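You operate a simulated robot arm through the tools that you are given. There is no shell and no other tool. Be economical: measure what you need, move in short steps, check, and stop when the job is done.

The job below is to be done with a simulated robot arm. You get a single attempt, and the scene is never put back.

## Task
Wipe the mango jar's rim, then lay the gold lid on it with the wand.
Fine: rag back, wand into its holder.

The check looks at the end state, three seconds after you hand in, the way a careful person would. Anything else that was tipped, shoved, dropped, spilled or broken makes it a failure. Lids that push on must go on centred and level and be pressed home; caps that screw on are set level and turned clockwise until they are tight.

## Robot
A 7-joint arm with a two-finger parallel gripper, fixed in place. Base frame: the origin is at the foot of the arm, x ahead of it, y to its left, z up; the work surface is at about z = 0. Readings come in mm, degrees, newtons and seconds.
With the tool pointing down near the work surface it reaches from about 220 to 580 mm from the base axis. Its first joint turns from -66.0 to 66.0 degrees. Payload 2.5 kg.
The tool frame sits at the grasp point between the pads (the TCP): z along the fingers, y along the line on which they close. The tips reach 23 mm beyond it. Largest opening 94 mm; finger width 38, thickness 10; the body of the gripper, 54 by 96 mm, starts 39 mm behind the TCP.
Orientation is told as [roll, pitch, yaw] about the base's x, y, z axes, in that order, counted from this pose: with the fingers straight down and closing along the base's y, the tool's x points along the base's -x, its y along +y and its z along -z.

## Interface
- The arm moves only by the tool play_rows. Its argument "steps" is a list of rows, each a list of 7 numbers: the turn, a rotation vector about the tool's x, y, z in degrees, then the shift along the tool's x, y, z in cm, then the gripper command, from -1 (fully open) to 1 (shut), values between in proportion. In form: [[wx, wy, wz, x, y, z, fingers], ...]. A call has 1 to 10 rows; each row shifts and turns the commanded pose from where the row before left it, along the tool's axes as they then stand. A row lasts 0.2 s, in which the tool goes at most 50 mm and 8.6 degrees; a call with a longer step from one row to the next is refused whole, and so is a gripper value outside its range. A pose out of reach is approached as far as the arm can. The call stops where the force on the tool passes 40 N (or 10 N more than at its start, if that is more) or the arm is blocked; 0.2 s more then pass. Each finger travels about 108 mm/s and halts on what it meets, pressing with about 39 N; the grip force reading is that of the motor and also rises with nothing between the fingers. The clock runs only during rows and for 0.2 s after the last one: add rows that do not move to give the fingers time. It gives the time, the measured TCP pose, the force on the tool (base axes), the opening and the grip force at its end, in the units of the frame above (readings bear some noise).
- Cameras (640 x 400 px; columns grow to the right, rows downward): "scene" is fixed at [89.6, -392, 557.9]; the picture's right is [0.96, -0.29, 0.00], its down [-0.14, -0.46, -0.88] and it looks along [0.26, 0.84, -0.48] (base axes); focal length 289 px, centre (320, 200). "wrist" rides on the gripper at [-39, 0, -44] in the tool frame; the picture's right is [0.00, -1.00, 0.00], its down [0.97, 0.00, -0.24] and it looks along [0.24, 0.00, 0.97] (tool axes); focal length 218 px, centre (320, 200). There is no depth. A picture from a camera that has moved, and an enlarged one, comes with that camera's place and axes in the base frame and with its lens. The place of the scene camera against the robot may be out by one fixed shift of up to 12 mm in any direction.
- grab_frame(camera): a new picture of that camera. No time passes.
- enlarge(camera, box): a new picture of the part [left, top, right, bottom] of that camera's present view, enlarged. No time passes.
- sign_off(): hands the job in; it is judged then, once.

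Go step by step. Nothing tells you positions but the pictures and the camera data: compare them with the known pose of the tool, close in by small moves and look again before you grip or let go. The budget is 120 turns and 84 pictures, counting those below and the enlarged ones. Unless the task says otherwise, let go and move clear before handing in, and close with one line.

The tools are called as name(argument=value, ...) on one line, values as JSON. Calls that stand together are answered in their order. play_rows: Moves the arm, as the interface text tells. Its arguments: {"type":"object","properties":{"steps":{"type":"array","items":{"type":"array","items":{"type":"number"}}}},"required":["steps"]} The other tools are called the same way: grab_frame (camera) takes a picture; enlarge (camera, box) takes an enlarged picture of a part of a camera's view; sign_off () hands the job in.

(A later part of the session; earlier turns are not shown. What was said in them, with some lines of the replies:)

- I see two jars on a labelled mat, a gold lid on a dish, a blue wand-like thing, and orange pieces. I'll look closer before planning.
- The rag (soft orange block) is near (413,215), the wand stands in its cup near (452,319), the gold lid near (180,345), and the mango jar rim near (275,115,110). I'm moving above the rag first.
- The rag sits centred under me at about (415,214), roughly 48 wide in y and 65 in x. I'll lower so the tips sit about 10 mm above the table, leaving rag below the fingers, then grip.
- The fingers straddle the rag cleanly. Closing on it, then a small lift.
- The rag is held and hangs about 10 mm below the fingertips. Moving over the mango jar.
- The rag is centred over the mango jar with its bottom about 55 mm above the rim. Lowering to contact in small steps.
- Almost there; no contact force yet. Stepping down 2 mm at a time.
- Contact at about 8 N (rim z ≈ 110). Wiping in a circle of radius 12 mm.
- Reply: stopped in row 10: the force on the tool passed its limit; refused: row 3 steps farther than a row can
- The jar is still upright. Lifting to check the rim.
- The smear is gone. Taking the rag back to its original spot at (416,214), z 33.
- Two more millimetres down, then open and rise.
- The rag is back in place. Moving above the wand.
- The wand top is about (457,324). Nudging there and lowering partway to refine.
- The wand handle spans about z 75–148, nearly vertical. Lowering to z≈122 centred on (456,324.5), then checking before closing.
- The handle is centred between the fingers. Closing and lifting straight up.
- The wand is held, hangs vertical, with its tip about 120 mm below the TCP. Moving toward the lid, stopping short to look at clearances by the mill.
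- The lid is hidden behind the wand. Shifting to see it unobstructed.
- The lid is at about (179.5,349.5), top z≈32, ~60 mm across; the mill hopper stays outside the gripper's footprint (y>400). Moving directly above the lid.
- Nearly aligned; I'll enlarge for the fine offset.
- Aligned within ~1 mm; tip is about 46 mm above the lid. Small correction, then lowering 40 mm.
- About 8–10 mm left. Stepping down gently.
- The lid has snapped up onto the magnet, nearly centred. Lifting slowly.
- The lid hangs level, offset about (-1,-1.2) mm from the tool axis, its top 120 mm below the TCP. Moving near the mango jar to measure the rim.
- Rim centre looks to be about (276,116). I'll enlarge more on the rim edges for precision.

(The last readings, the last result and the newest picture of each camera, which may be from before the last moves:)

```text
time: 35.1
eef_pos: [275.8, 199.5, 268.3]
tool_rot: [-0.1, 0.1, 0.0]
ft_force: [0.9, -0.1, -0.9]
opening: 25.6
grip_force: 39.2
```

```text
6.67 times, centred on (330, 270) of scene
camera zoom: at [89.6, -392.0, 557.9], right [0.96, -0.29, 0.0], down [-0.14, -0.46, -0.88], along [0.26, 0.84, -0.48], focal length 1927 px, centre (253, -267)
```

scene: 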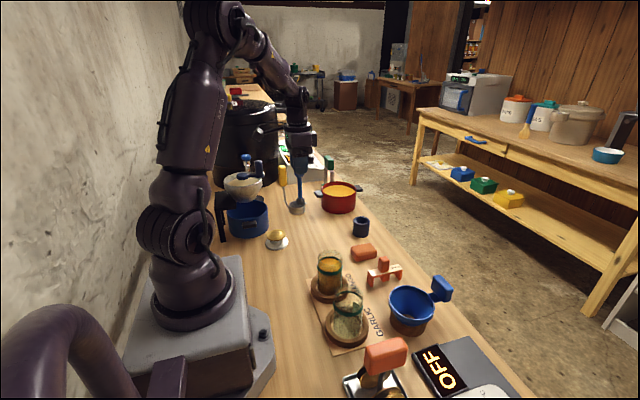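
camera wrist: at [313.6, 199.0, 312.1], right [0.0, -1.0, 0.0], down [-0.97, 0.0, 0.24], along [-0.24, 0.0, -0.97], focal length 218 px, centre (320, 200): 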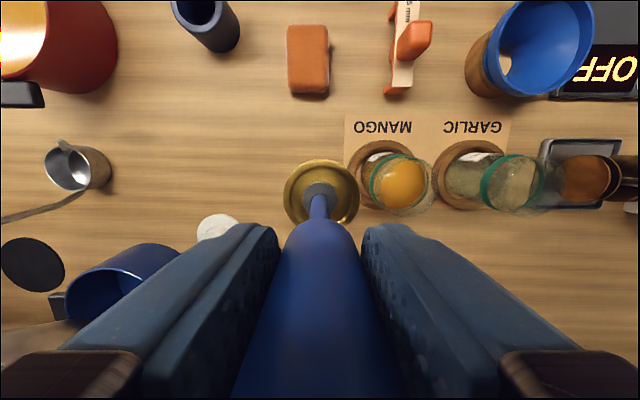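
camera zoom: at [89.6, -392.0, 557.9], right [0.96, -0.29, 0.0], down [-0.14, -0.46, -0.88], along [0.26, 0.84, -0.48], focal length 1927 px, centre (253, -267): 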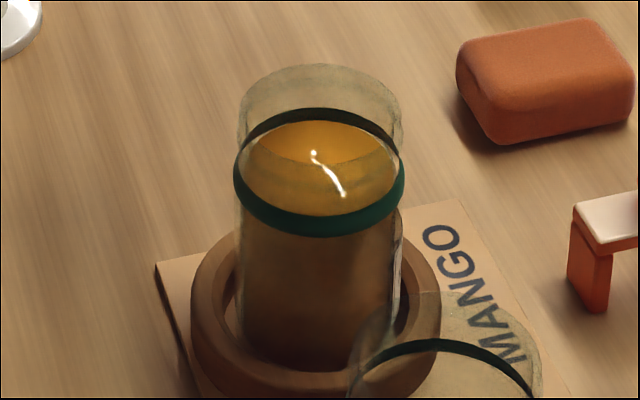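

Both cameras put the rim near (275.7,116). Moving the lid over it, staying 20 mm above.

play_rows(steps=[[0, 0, 0, 0, -1.5, 0, 1], [0, 0, 0, 0, -2.2, 0, 1], [0, 0, 0, 0, -2.2, 0, 1], [0, 0, 0, -0.07, -1.5, 0, 1], [0, 0, 0, 0, -0.85, 0, 1], [0, 0, 0, 0, 0, 1, 1], [0, 0, 0, 0, 0, 0.7, 1], [0, 0, 0, 0, 0, 0, 1]])

enlarge(camera="scene", box=[300, 230, 360, 300])

enlarge(camera="wrist", box=[260, 120, 380, 230])

```text
time: 37.0
eef_pos: [277.8, 118.3, 251.0]
tool_rot: [0.1, 0.1, 0.0]
ft_force: [-0.1, -0.2, -1.1]
opening: 25.7
grip_force: 39.2
```

```text
5.71 times, centred on (330, 265) of scene
camera zoom: at [89.6, -392.0, 557.9], right [0.96, -0.29, 0.0], down [-0.14, -0.46, -0.88], along [0.26, 0.84, -0.48], focal length 1651 px, centre (263, -171)
```

zoom: 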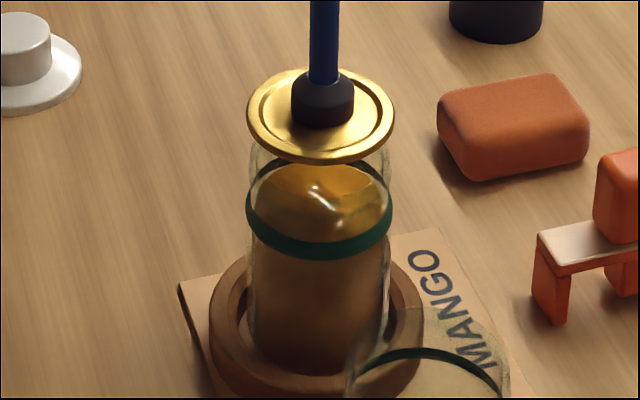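

```text
3.64 times, centred on (320, 175) of wrist
camera zoom: at [314.3, 117.2, 295.0], right [0.0, -1.0, 0.0], down [-0.97, 0.0, 0.24], along [-0.24, 0.0, -0.97], focal length 794 px, centre (320, 291)
```

zoom: 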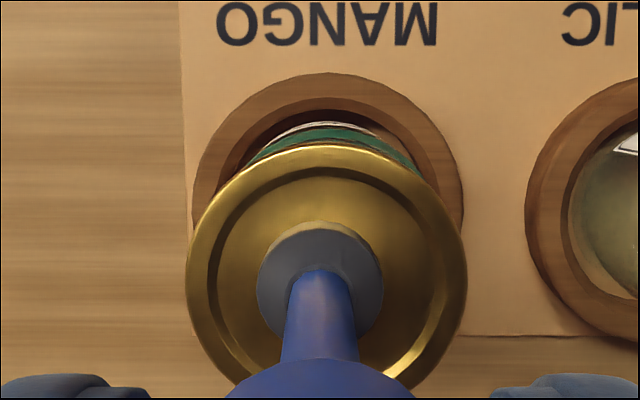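

Left-right in the scene view is aligned. For the y direction I'll enlarge the wrist view on the band and ring.

enlarge(camera="wrist", box=[280, 135, 365, 185])

enlarge(camera="scene", box=[310, 235, 350, 275])

```text
7.53 times, centred on (322, 160) of wrist
camera zoom: at [314.3, 117.2, 295.0], right [0.0, -1.0, 0.0], down [-0.97, 0.0, 0.24], along [-0.24, 0.0, -0.97], focal length 1643 px, centre (301, 501)
```

zoom: 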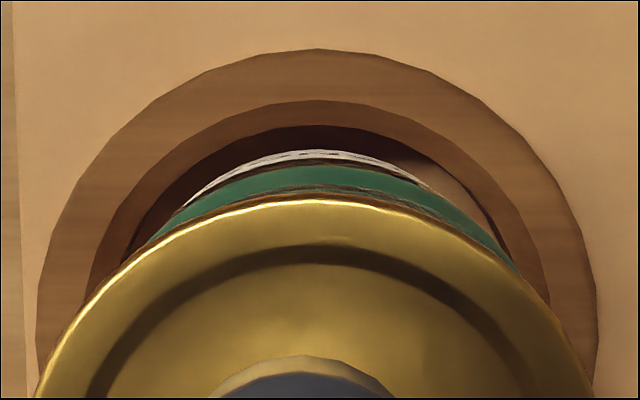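

```text
10.00 times, centred on (330, 255) of scene
camera zoom: at [89.6, -392.0, 557.9], right [0.96, -0.29, 0.0], down [-0.14, -0.46, -0.88], along [0.26, 0.84, -0.48], focal length 2890 px, centre (220, -350)
```

zoom: 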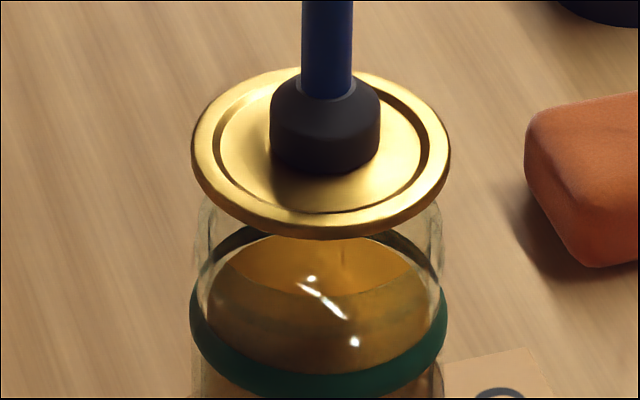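

Both views indicate the lid should shift about -1.8 mm in y and -0.4 mm in x. Applying that and lowering 12 mm.

play_rows(steps=[[0, 0, 0, 0.04, -0.18, 0.6, 1], [0, 0, 0, 0, 0, 0.6, 1], [0, 0, 0, 0, 0, 0, 1]])

enlarge(camera="wrist", box=[280, 135, 365, 185])

enlarge(camera="scene", box=[310, 240, 350, 280])

```text
time: 37.8
eef_pos: [276.4, 115.3, 239.0]
tool_rot: [0.1, 0.1, 0.1]
ft_force: [0.1, 0.4, -0.4]
opening: 25.7
grip_force: 38.8
```

```text
7.53 times, centred on (322, 160) of wrist
camera zoom: at [314.0, 115.6, 282.8], right [0.0, -1.0, 0.0], down [-0.97, 0.0, 0.24], along [-0.24, 0.0, -0.97], focal length 1643 px, centre (301, 501)
```

zoom: 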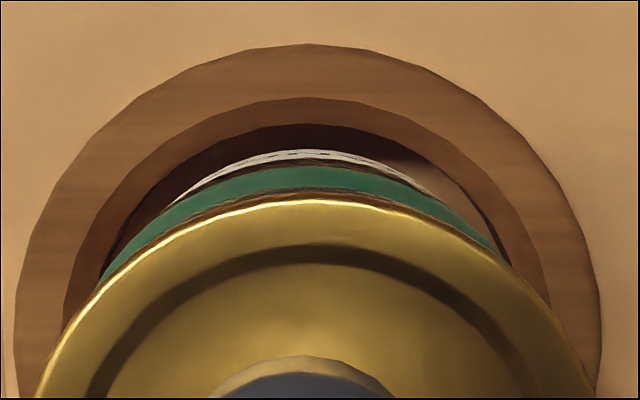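

```text
10.00 times, centred on (330, 260) of scene
camera zoom: at [89.6, -392.0, 557.9], right [0.96, -0.29, 0.0], down [-0.14, -0.46, -0.88], along [0.26, 0.84, -0.48], focal length 2890 px, centre (220, -400)
```

zoom: 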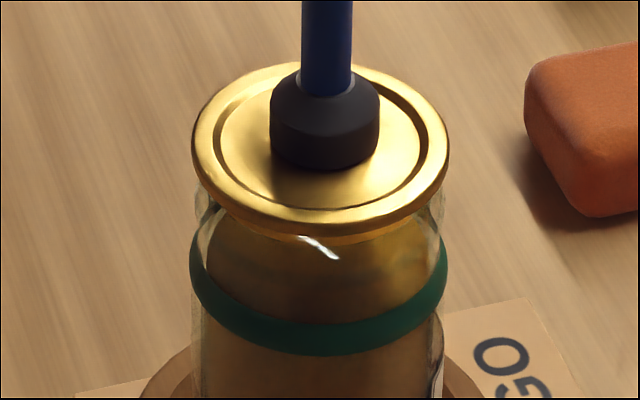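

Now y looks aligned; x needs perhaps +0.4 mm. Lowering in small steps onto the rim.

play_rows(steps=[[0, 0, 0, -0.04, 0, 0.2, 1], [0, 0, 0, 0, 0, 0.2, 1], [0, 0, 0, 0, 0, 0, 1]])

enlarge(camera="scene", box=[310, 240, 350, 280])

```text
time: 38.5
eef_pos: [276.9, 115.2, 234.5]
tool_rot: [0.1, 0.0, -0.1]
ft_force: [0.1, 0.1, 0.3]
opening: 25.5
grip_force: 38.7
```

```text
10.00 times, centred on (330, 260) of scene
camera zoom: at [89.6, -392.0, 557.9], right [0.96, -0.29, 0.0], down [-0.14, -0.46, -0.88], along [0.26, 0.84, -0.48], focal length 2890 px, centre (220, -400)
```

zoom: 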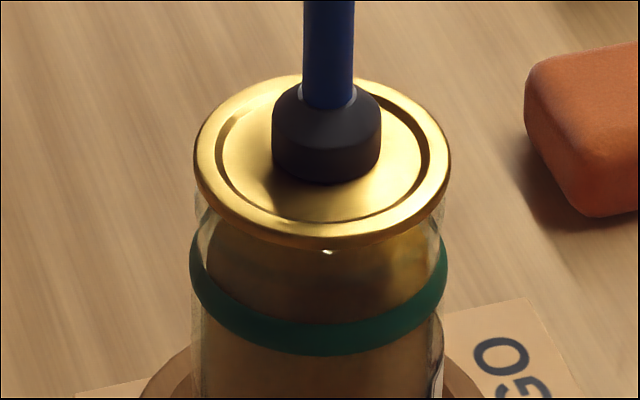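

Close; stepping down 1 mm at a time watching the force.

play_rows(steps=[[0, 0, 0, 0, 0, 0.1, 1], [0, 0, 0, 0, 0, 0, 1]])

play_rows(steps=[[0, 0, 0, 0, 0, 0.1, 1], [0, 0, 0, 0, 0, 0, 1]])

play_rows(steps=[[0, 0, 0, 0, 0, 0.1, 1], [0, 0, 0, 0, 0, 0, 1]])

enlarge(camera="scene", box=[310, 240, 350, 280])

```text
time: 39.1
eef_pos: [277.2, 116.7, 234.3]
tool_rot: [-0.1, 0.1, 0.0]
ft_force: [-0.1, 0.4, -0.6]
opening: 25.5
grip_force: 38.6
```

```text
time: 39.8
eef_pos: [276.6, 115.8, 233.5]
tool_rot: [0.0, 0.1, 0.0]
ft_force: [0.7, -0.7, -1.2]
opening: 25.3
grip_force: 38.6
```

```text
time: 40.4
eef_pos: [277.2, 116.9, 231.8]
tool_rot: [0.0, -0.1, 0.0]
ft_force: [-0.3, -0.3, 8.8]
opening: 25.1
grip_force: 39.0
```

```text
10.00 times, centred on (330, 260) of scene
camera zoom: at [89.6, -392.0, 557.9], right [0.96, -0.29, 0.0], down [-0.14, -0.46, -0.88], along [0.26, 0.84, -0.48], focal length 2890 px, centre (220, -400)
```

zoom: 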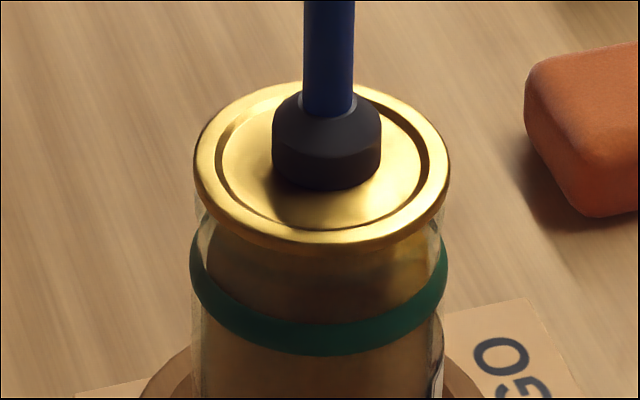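

The lid is seated with about 9 N on it. To break the magnet free without lifting, I'll tilt the wand about its tip edge (top toward +y) while keeping slight down force.

play_rows(steps=[[2.5, 0, 0, 0, 0.525, -0.045, 1], [2.5, 0, 0, 0, 0.525, -0.045, 1], [0, 0, 0, 0, 0, 0, 1]])

enlarge(camera="scene", box=[310, 240, 350, 280])

```text
time: 41.1
eef_pos: [276.6, 126.1, 232.9]
tool_rot: [-5.0, 0.0, 0.1]
ft_force: [-0.2, -0.7, 12.3]
opening: 25.5
grip_force: 39.0
```

```text
10.00 times, centred on (330, 260) of scene
camera zoom: at [89.6, -392.0, 557.9], right [0.96, -0.29, 0.0], down [-0.14, -0.46, -0.88], along [0.26, 0.84, -0.48], focal length 2890 px, centre (220, -400)
```

zoom: 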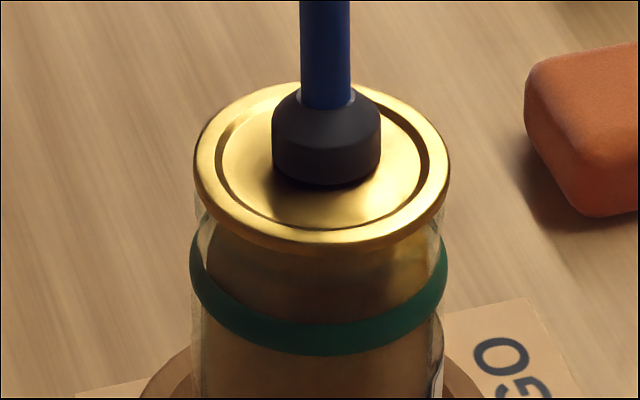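

The lid stays put while the wand tilts. Continuing to about 25°.

play_rows(steps=[[5, 0, 0, 0, 1.05, -0.08, 1], [5, 0, 0, 0, 1.05, -0.08, 1], [0, 0, 0, 0, 0, 0, 1]])

play_rows(steps=[[5, 0, 0, 0, 1.05, -0.08, 1], [5, 0, 0, 0, 1.05, -0.08, 1], [0, 0, 0, 0, 0, 0, 1]])

enlarge(camera="scene", box=[310, 240, 350, 280])

```text
time: 42.0
eef_pos: [276.7, 147.2, 230.5]
tool_rot: [-15.1, 0.0, 0.0]
ft_force: [1.5, 1.2, 11.0]
opening: 25.6
grip_force: 38.6
```

```text
time: 42.8
eef_pos: [275.9, 167.4, 226.6]
tool_rot: [-25.1, 0.2, 0.0]
ft_force: [0.3, 0.5, 5.4]
opening: 25.3
grip_force: 39.1
```

```text
10.00 times, centred on (330, 260) of scene
camera zoom: at [89.6, -392.0, 557.9], right [0.96, -0.29, 0.0], down [-0.14, -0.46, -0.88], along [0.26, 0.84, -0.48], focal length 2890 px, centre (220, -400)
```

zoom: 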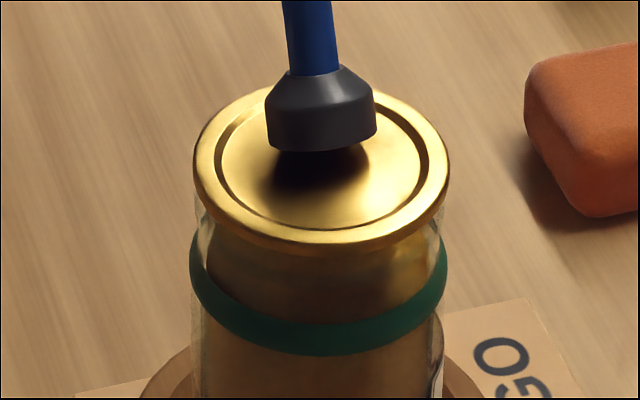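

Lid is still level. Tilting to 40° and then easing off upward a little to see whether it lets go.

play_rows(steps=[[5, 0, 0, 0, 1.05, -0.075, 1], [5, 0, 0, 0, 1.05, -0.075, 1], [5, 0, 0, 0, 1.05, -0.075, 1], [0, 0, 0, 0, 0, 0, 1]])

play_rows(steps=[[0, 0, 0, 0, -0.13, -0.15, 1], [0, 0, 0, 0, -0.13, -0.15, 1], [0, 0, 0, 0, 0, 0, 1]])

enlarge(camera="scene", box=[310, 240, 350, 280])

```text
time: 43.8
eef_pos: [275.6, 197.3, 213.1]
tool_rot: [-40.2, 0.1, 0.0]
ft_force: [-0.1, 0.3, 1.1]
opening: 25.5
grip_force: 39.0
```

```text
time: 44.5
eef_pos: [275.8, 195.8, 217.5]
tool_rot: [-40.0, 0.1, 0.1]
ft_force: [0.5, 0.1, 0.3]
opening: 25.7
grip_force: 39.2
```

```text
10.00 times, centred on (330, 260) of scene
camera zoom: at [89.6, -392.0, 557.9], right [0.96, -0.29, 0.0], down [-0.14, -0.46, -0.88], along [0.26, 0.84, -0.48], focal length 2890 px, centre (220, -400)
```

zoom: 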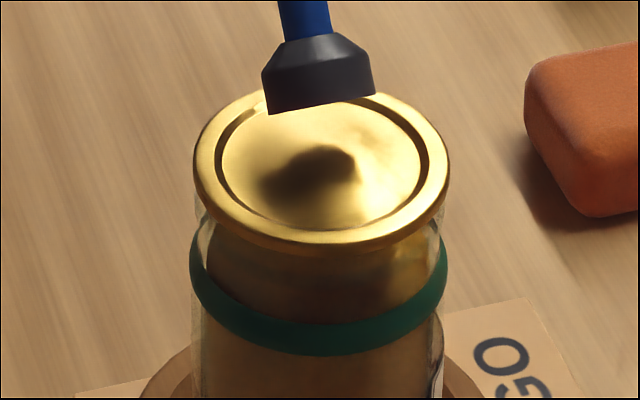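

The wand is free and the lid stays flat on the rim. Rising and straightening the wand.

play_rows(steps=[[0, 0, 0, 0, -1.0, -1.15, 1], [0, 0, 0, 0, -1.93, -2.3, 1], [0, 0, 0, 0, -1.93, -2.3, 1], [-8, 0, 0, 0, 0, 0, 1], [-8, 0, 0, 0, 0, 0, 1], [-8, 0, 0, 0, 0, 0, 1], [-8, 0, 0, 0, 0, 0, 1], [-8, 0, 0, 0, 0, 0, 1], [0, 0, 0, 0, 0, 0, 1]])

grab_frame(camera="scene")

grab_frame(camera="wrist")

enlarge(camera="wrist", box=[350, 130, 470, 230])

```text
time: 46.5
eef_pos: [276.9, 196.4, 291.8]
tool_rot: [0.1, 0.2, -0.1]
ft_force: [0.7, -0.4, -0.7]
opening: 25.7
grip_force: 39.5
```

```text
29 pictures are left
```

scene: 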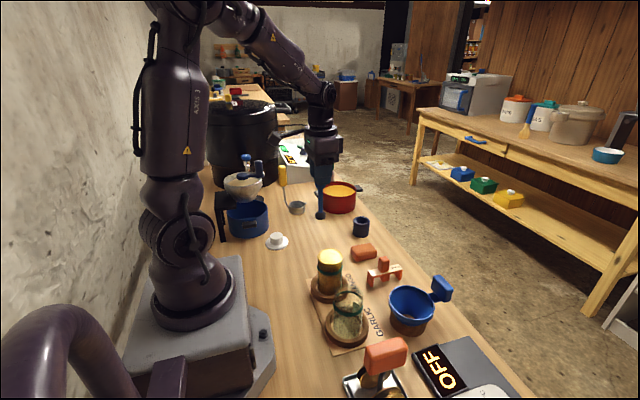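

```text
28 pictures are left
camera wrist: at [314.2, 195.6, 336.1], right [0.0, -1.0, 0.0], down [-0.97, 0.0, 0.24], along [-0.24, 0.0, -0.97], focal length 218 px, centre (320, 200)
```

wrist: 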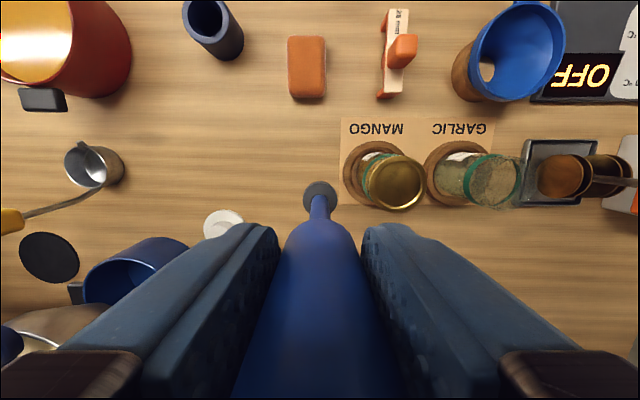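

```text
4.00 times, centred on (410, 180) of wrist
camera zoom: at [314.2, 195.6, 336.1], right [0.0, -1.0, 0.0], down [-0.97, 0.0, 0.24], along [-0.24, 0.0, -0.97], focal length 873 px, centre (-40, 280)
```

zoom: 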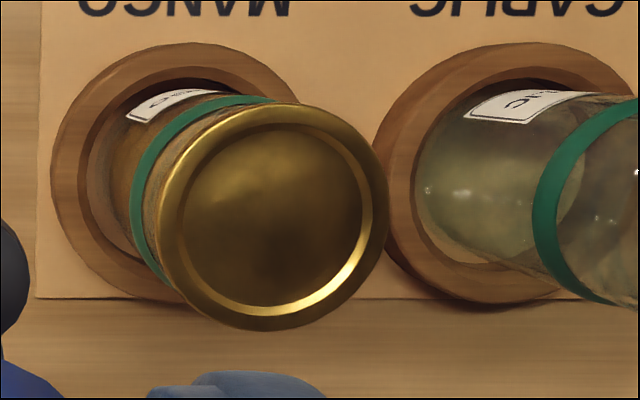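

The lid lies level and centred on the mango jar. Carrying the wand back above its cup at (455.5,324.6).

play_rows(steps=[[0, -0.2, 0, -3, 2.15, 0, 1], [0, 0, 0, -3, 2.15, 0, 1], [0, 0, 0, -3, 2.15, 0, 1], [0, 0, 0, -3, 2.15, 0, 1], [0, 0, 0, -3, 2.15, 0, 1], [0, 0, 0, -2.85, 2.1, 0, 1], [0, 0, 0, 0, 0, 4, 1], [0, 0, 0, 0, 0, 4, 1], [0, 0, 0, 0, 0, 1.5, 1], [0, 0, 0, 0, 0, 0, 1]])

enlarge(camera="scene", box=[330, 180, 400, 250])

enlarge(camera="wrist", box=[270, 130, 370, 230])

```text
time: 48.8
eef_pos: [455.5, 324.2, 197.9]
tool_rot: [0.0, -0.2, -0.1]
ft_force: [0.5, -0.5, -0.9]
opening: 25.7
grip_force: 39.3
```

```text
5.71 times, centred on (365, 215) of scene
camera zoom: at [89.6, -392.0, 557.9], right [0.96, -0.29, 0.0], down [-0.14, -0.46, -0.88], along [0.26, 0.84, -0.48], focal length 1651 px, centre (63, 114)
```

zoom: 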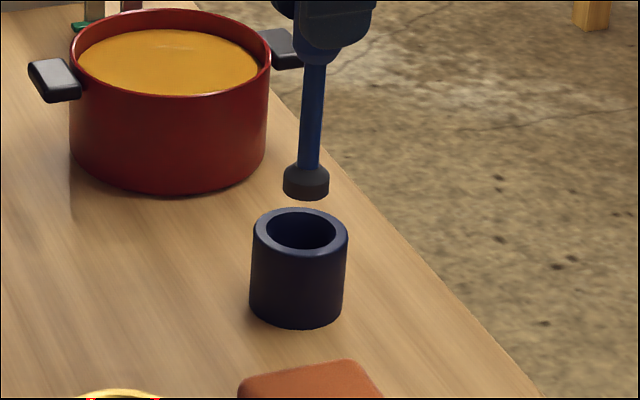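

```text
4.00 times, centred on (320, 180) of wrist
camera zoom: at [492.9, 324.5, 241.9], right [0.0, -1.0, 0.0], down [-0.97, 0.0, 0.24], along [-0.24, 0.0, -0.97], focal length 873 px, centre (320, 280)
```

zoom: 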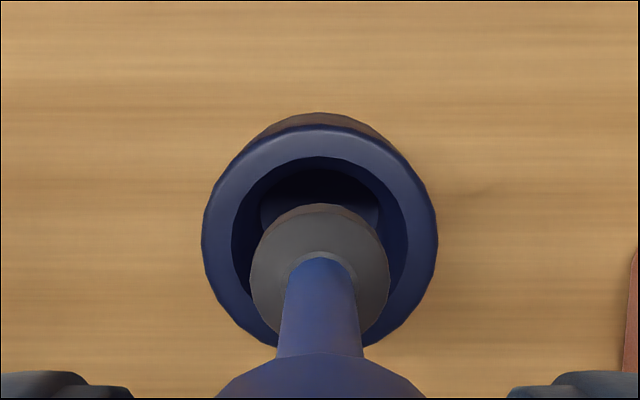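

Aligned over the cup. Lowering the wand in.

play_rows(steps=[[0, 0.1, 0, 0.05, 0, 2, 1], [0, 0, 0, 0, 0, 2, 1], [0, 0, 0, 0, 0, 2, 1], [0, 0, 0, 0, 0, 0.8, 1], [0, 0, 0, 0, 0, 0, 1]])

play_rows(steps=[[0, 0, 0, 0, 0, 0.2, 1], [0, 0, 0, 0, 0, 0.2, 1], [0, 0, 0, 0, 0, 0, 1]])

enlarge(camera="scene", box=[330, 160, 410, 240])

```text
time: 50.0
eef_pos: [453.7, 324.7, 129.8]
tool_rot: [0.0, 0.0, 0.0]
ft_force: [-0.7, -0.6, -0.8]
opening: 25.5
grip_force: 38.6
```

```text
time: 50.8
eef_pos: [454.9, 323.9, 126.1]
tool_rot: [0.0, 0.0, 0.0]
ft_force: [-0.6, 0.9, -0.3]
opening: 25.8
grip_force: 39.3
```

```text
5.00 times, centred on (370, 200) of scene
camera zoom: at [89.6, -392.0, 557.9], right [0.96, -0.29, 0.0], down [-0.14, -0.46, -0.88], along [0.26, 0.84, -0.48], focal length 1445 px, centre (70, 200)
```

zoom: 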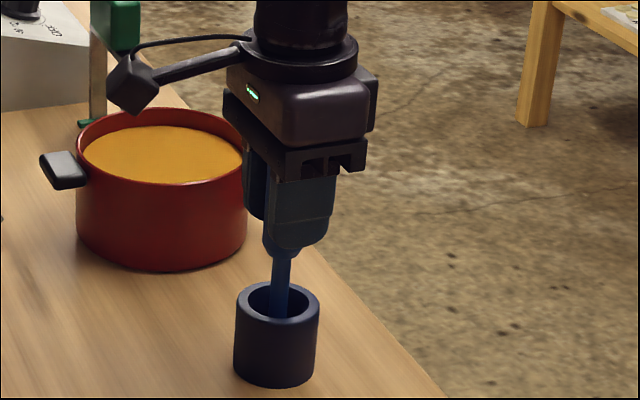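

Lowering the last 2 mm to the cup floor.

play_rows(steps=[[0, 0, 0, 0, 0, 0.1, 1], [0, 0, 0, 0, 0, 0.1, 1], [0, 0, 0, 0, 0, 0, 1]])

play_rows(steps=[[0, 0, 0, 0, 0, 0.1, 1], [0, 0, 0, 0, 0, 0, 1]])

```text
time: 51.5
eef_pos: [454.7, 325.5, 124.4]
tool_rot: [0.0, -0.1, 0.0]
ft_force: [-1.5, -0.7, 5.8]
opening: 25.4
grip_force: 39.2
```

```text
time: 52.1
eef_pos: [455.3, 324.7, 124.3]
tool_rot: [0.1, -0.1, 0.0]
ft_force: [-3.3, -2.6, 16.5]
opening: 25.5
grip_force: 38.3
```

On the floor (16 N); easing off 1 mm, then opening slowly and rising.

play_rows(steps=[[0, 0, 0, 0, 0, -0.12, 1], [0, 0, 0, 0, 0, 0, 1], [0, 0, 0, 0, 0, 0, 0.2], [0, 0, 0, 0, 0, 0, -0.2], [0, 0, 0, 0, 0, 0, -0.6], [0, 0, 0, 0, 0, 0, -1], [0, 0, 0, 0, 0, 0, -1]])

play_rows(steps=[[0, 0, 0, 0, 0, -1, -1], [0, 0, 0, 0, 0, -3, -1], [0, 0, 0, 0, 0, -4, -1], [0, 0, 0, 0, 0, -4, -1], [0, 0, 0, 0, 0, -4, -1], [0, 0, 0, 0, 0, 0, -1], [0, 0, 0, 0, 0, 0, -1]])

grab_frame(camera="scene")

enlarge(camera="scene", box=[300, 180, 420, 300])

```text
time: 53.8
eef_pos: [455.0, 325.7, 124.2]
tool_rot: [0.1, 0.0, 0.0]
ft_force: [0.4, 0.6, -0.2]
opening: 93.8
grip_force: 0.0
```

```text
time: 55.4
eef_pos: [453.4, 323.7, 283.5]
tool_rot: [0.1, 0.0, -0.1]
ft_force: [0.2, -0.5, 0.2]
opening: 93.7
grip_force: 0.2
```

```text
23 pictures are left
```

scene: 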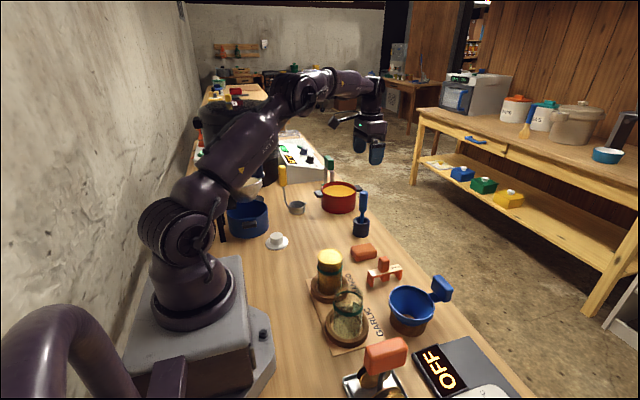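

```text
3.33 times, centred on (360, 240) of scene
camera zoom: at [89.6, -392.0, 557.9], right [0.96, -0.29, 0.0], down [-0.14, -0.46, -0.88], along [0.26, 0.84, -0.48], focal length 963 px, centre (187, 67)
```

zoom: 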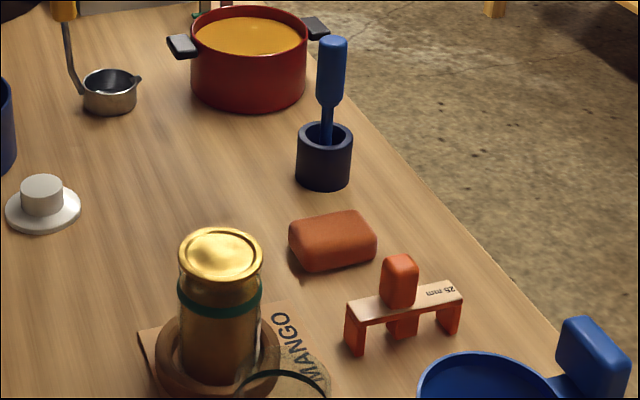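

Wand upright in its cup, rag back, lid on. One last check of the lid's seating.

enlarge(camera="scene", box=[310, 240, 350, 280])

```text
10.00 times, centred on (330, 260) of scene
camera zoom: at [89.6, -392.0, 557.9], right [0.96, -0.29, 0.0], down [-0.14, -0.46, -0.88], along [0.26, 0.84, -0.48], focal length 2890 px, centre (220, -400)
```

zoom: 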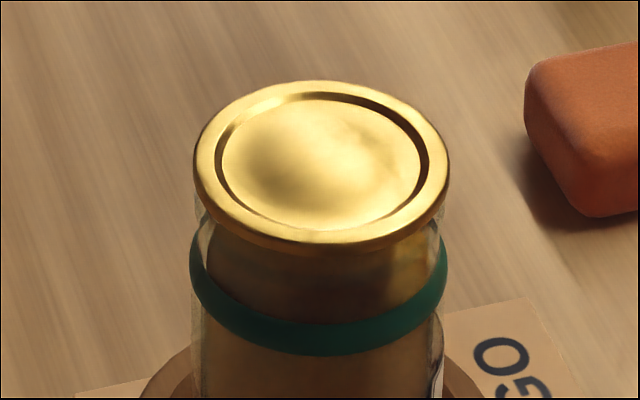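

The lid sits level and centred on the jar, and the arm is clear. Handing in.

sign_off()

```text
The job is handed in.
```

I wiped the mango jar's rim and laid the gold lid on it with the wand, level and centred; the rag is back in its place and the wand is in its holder.
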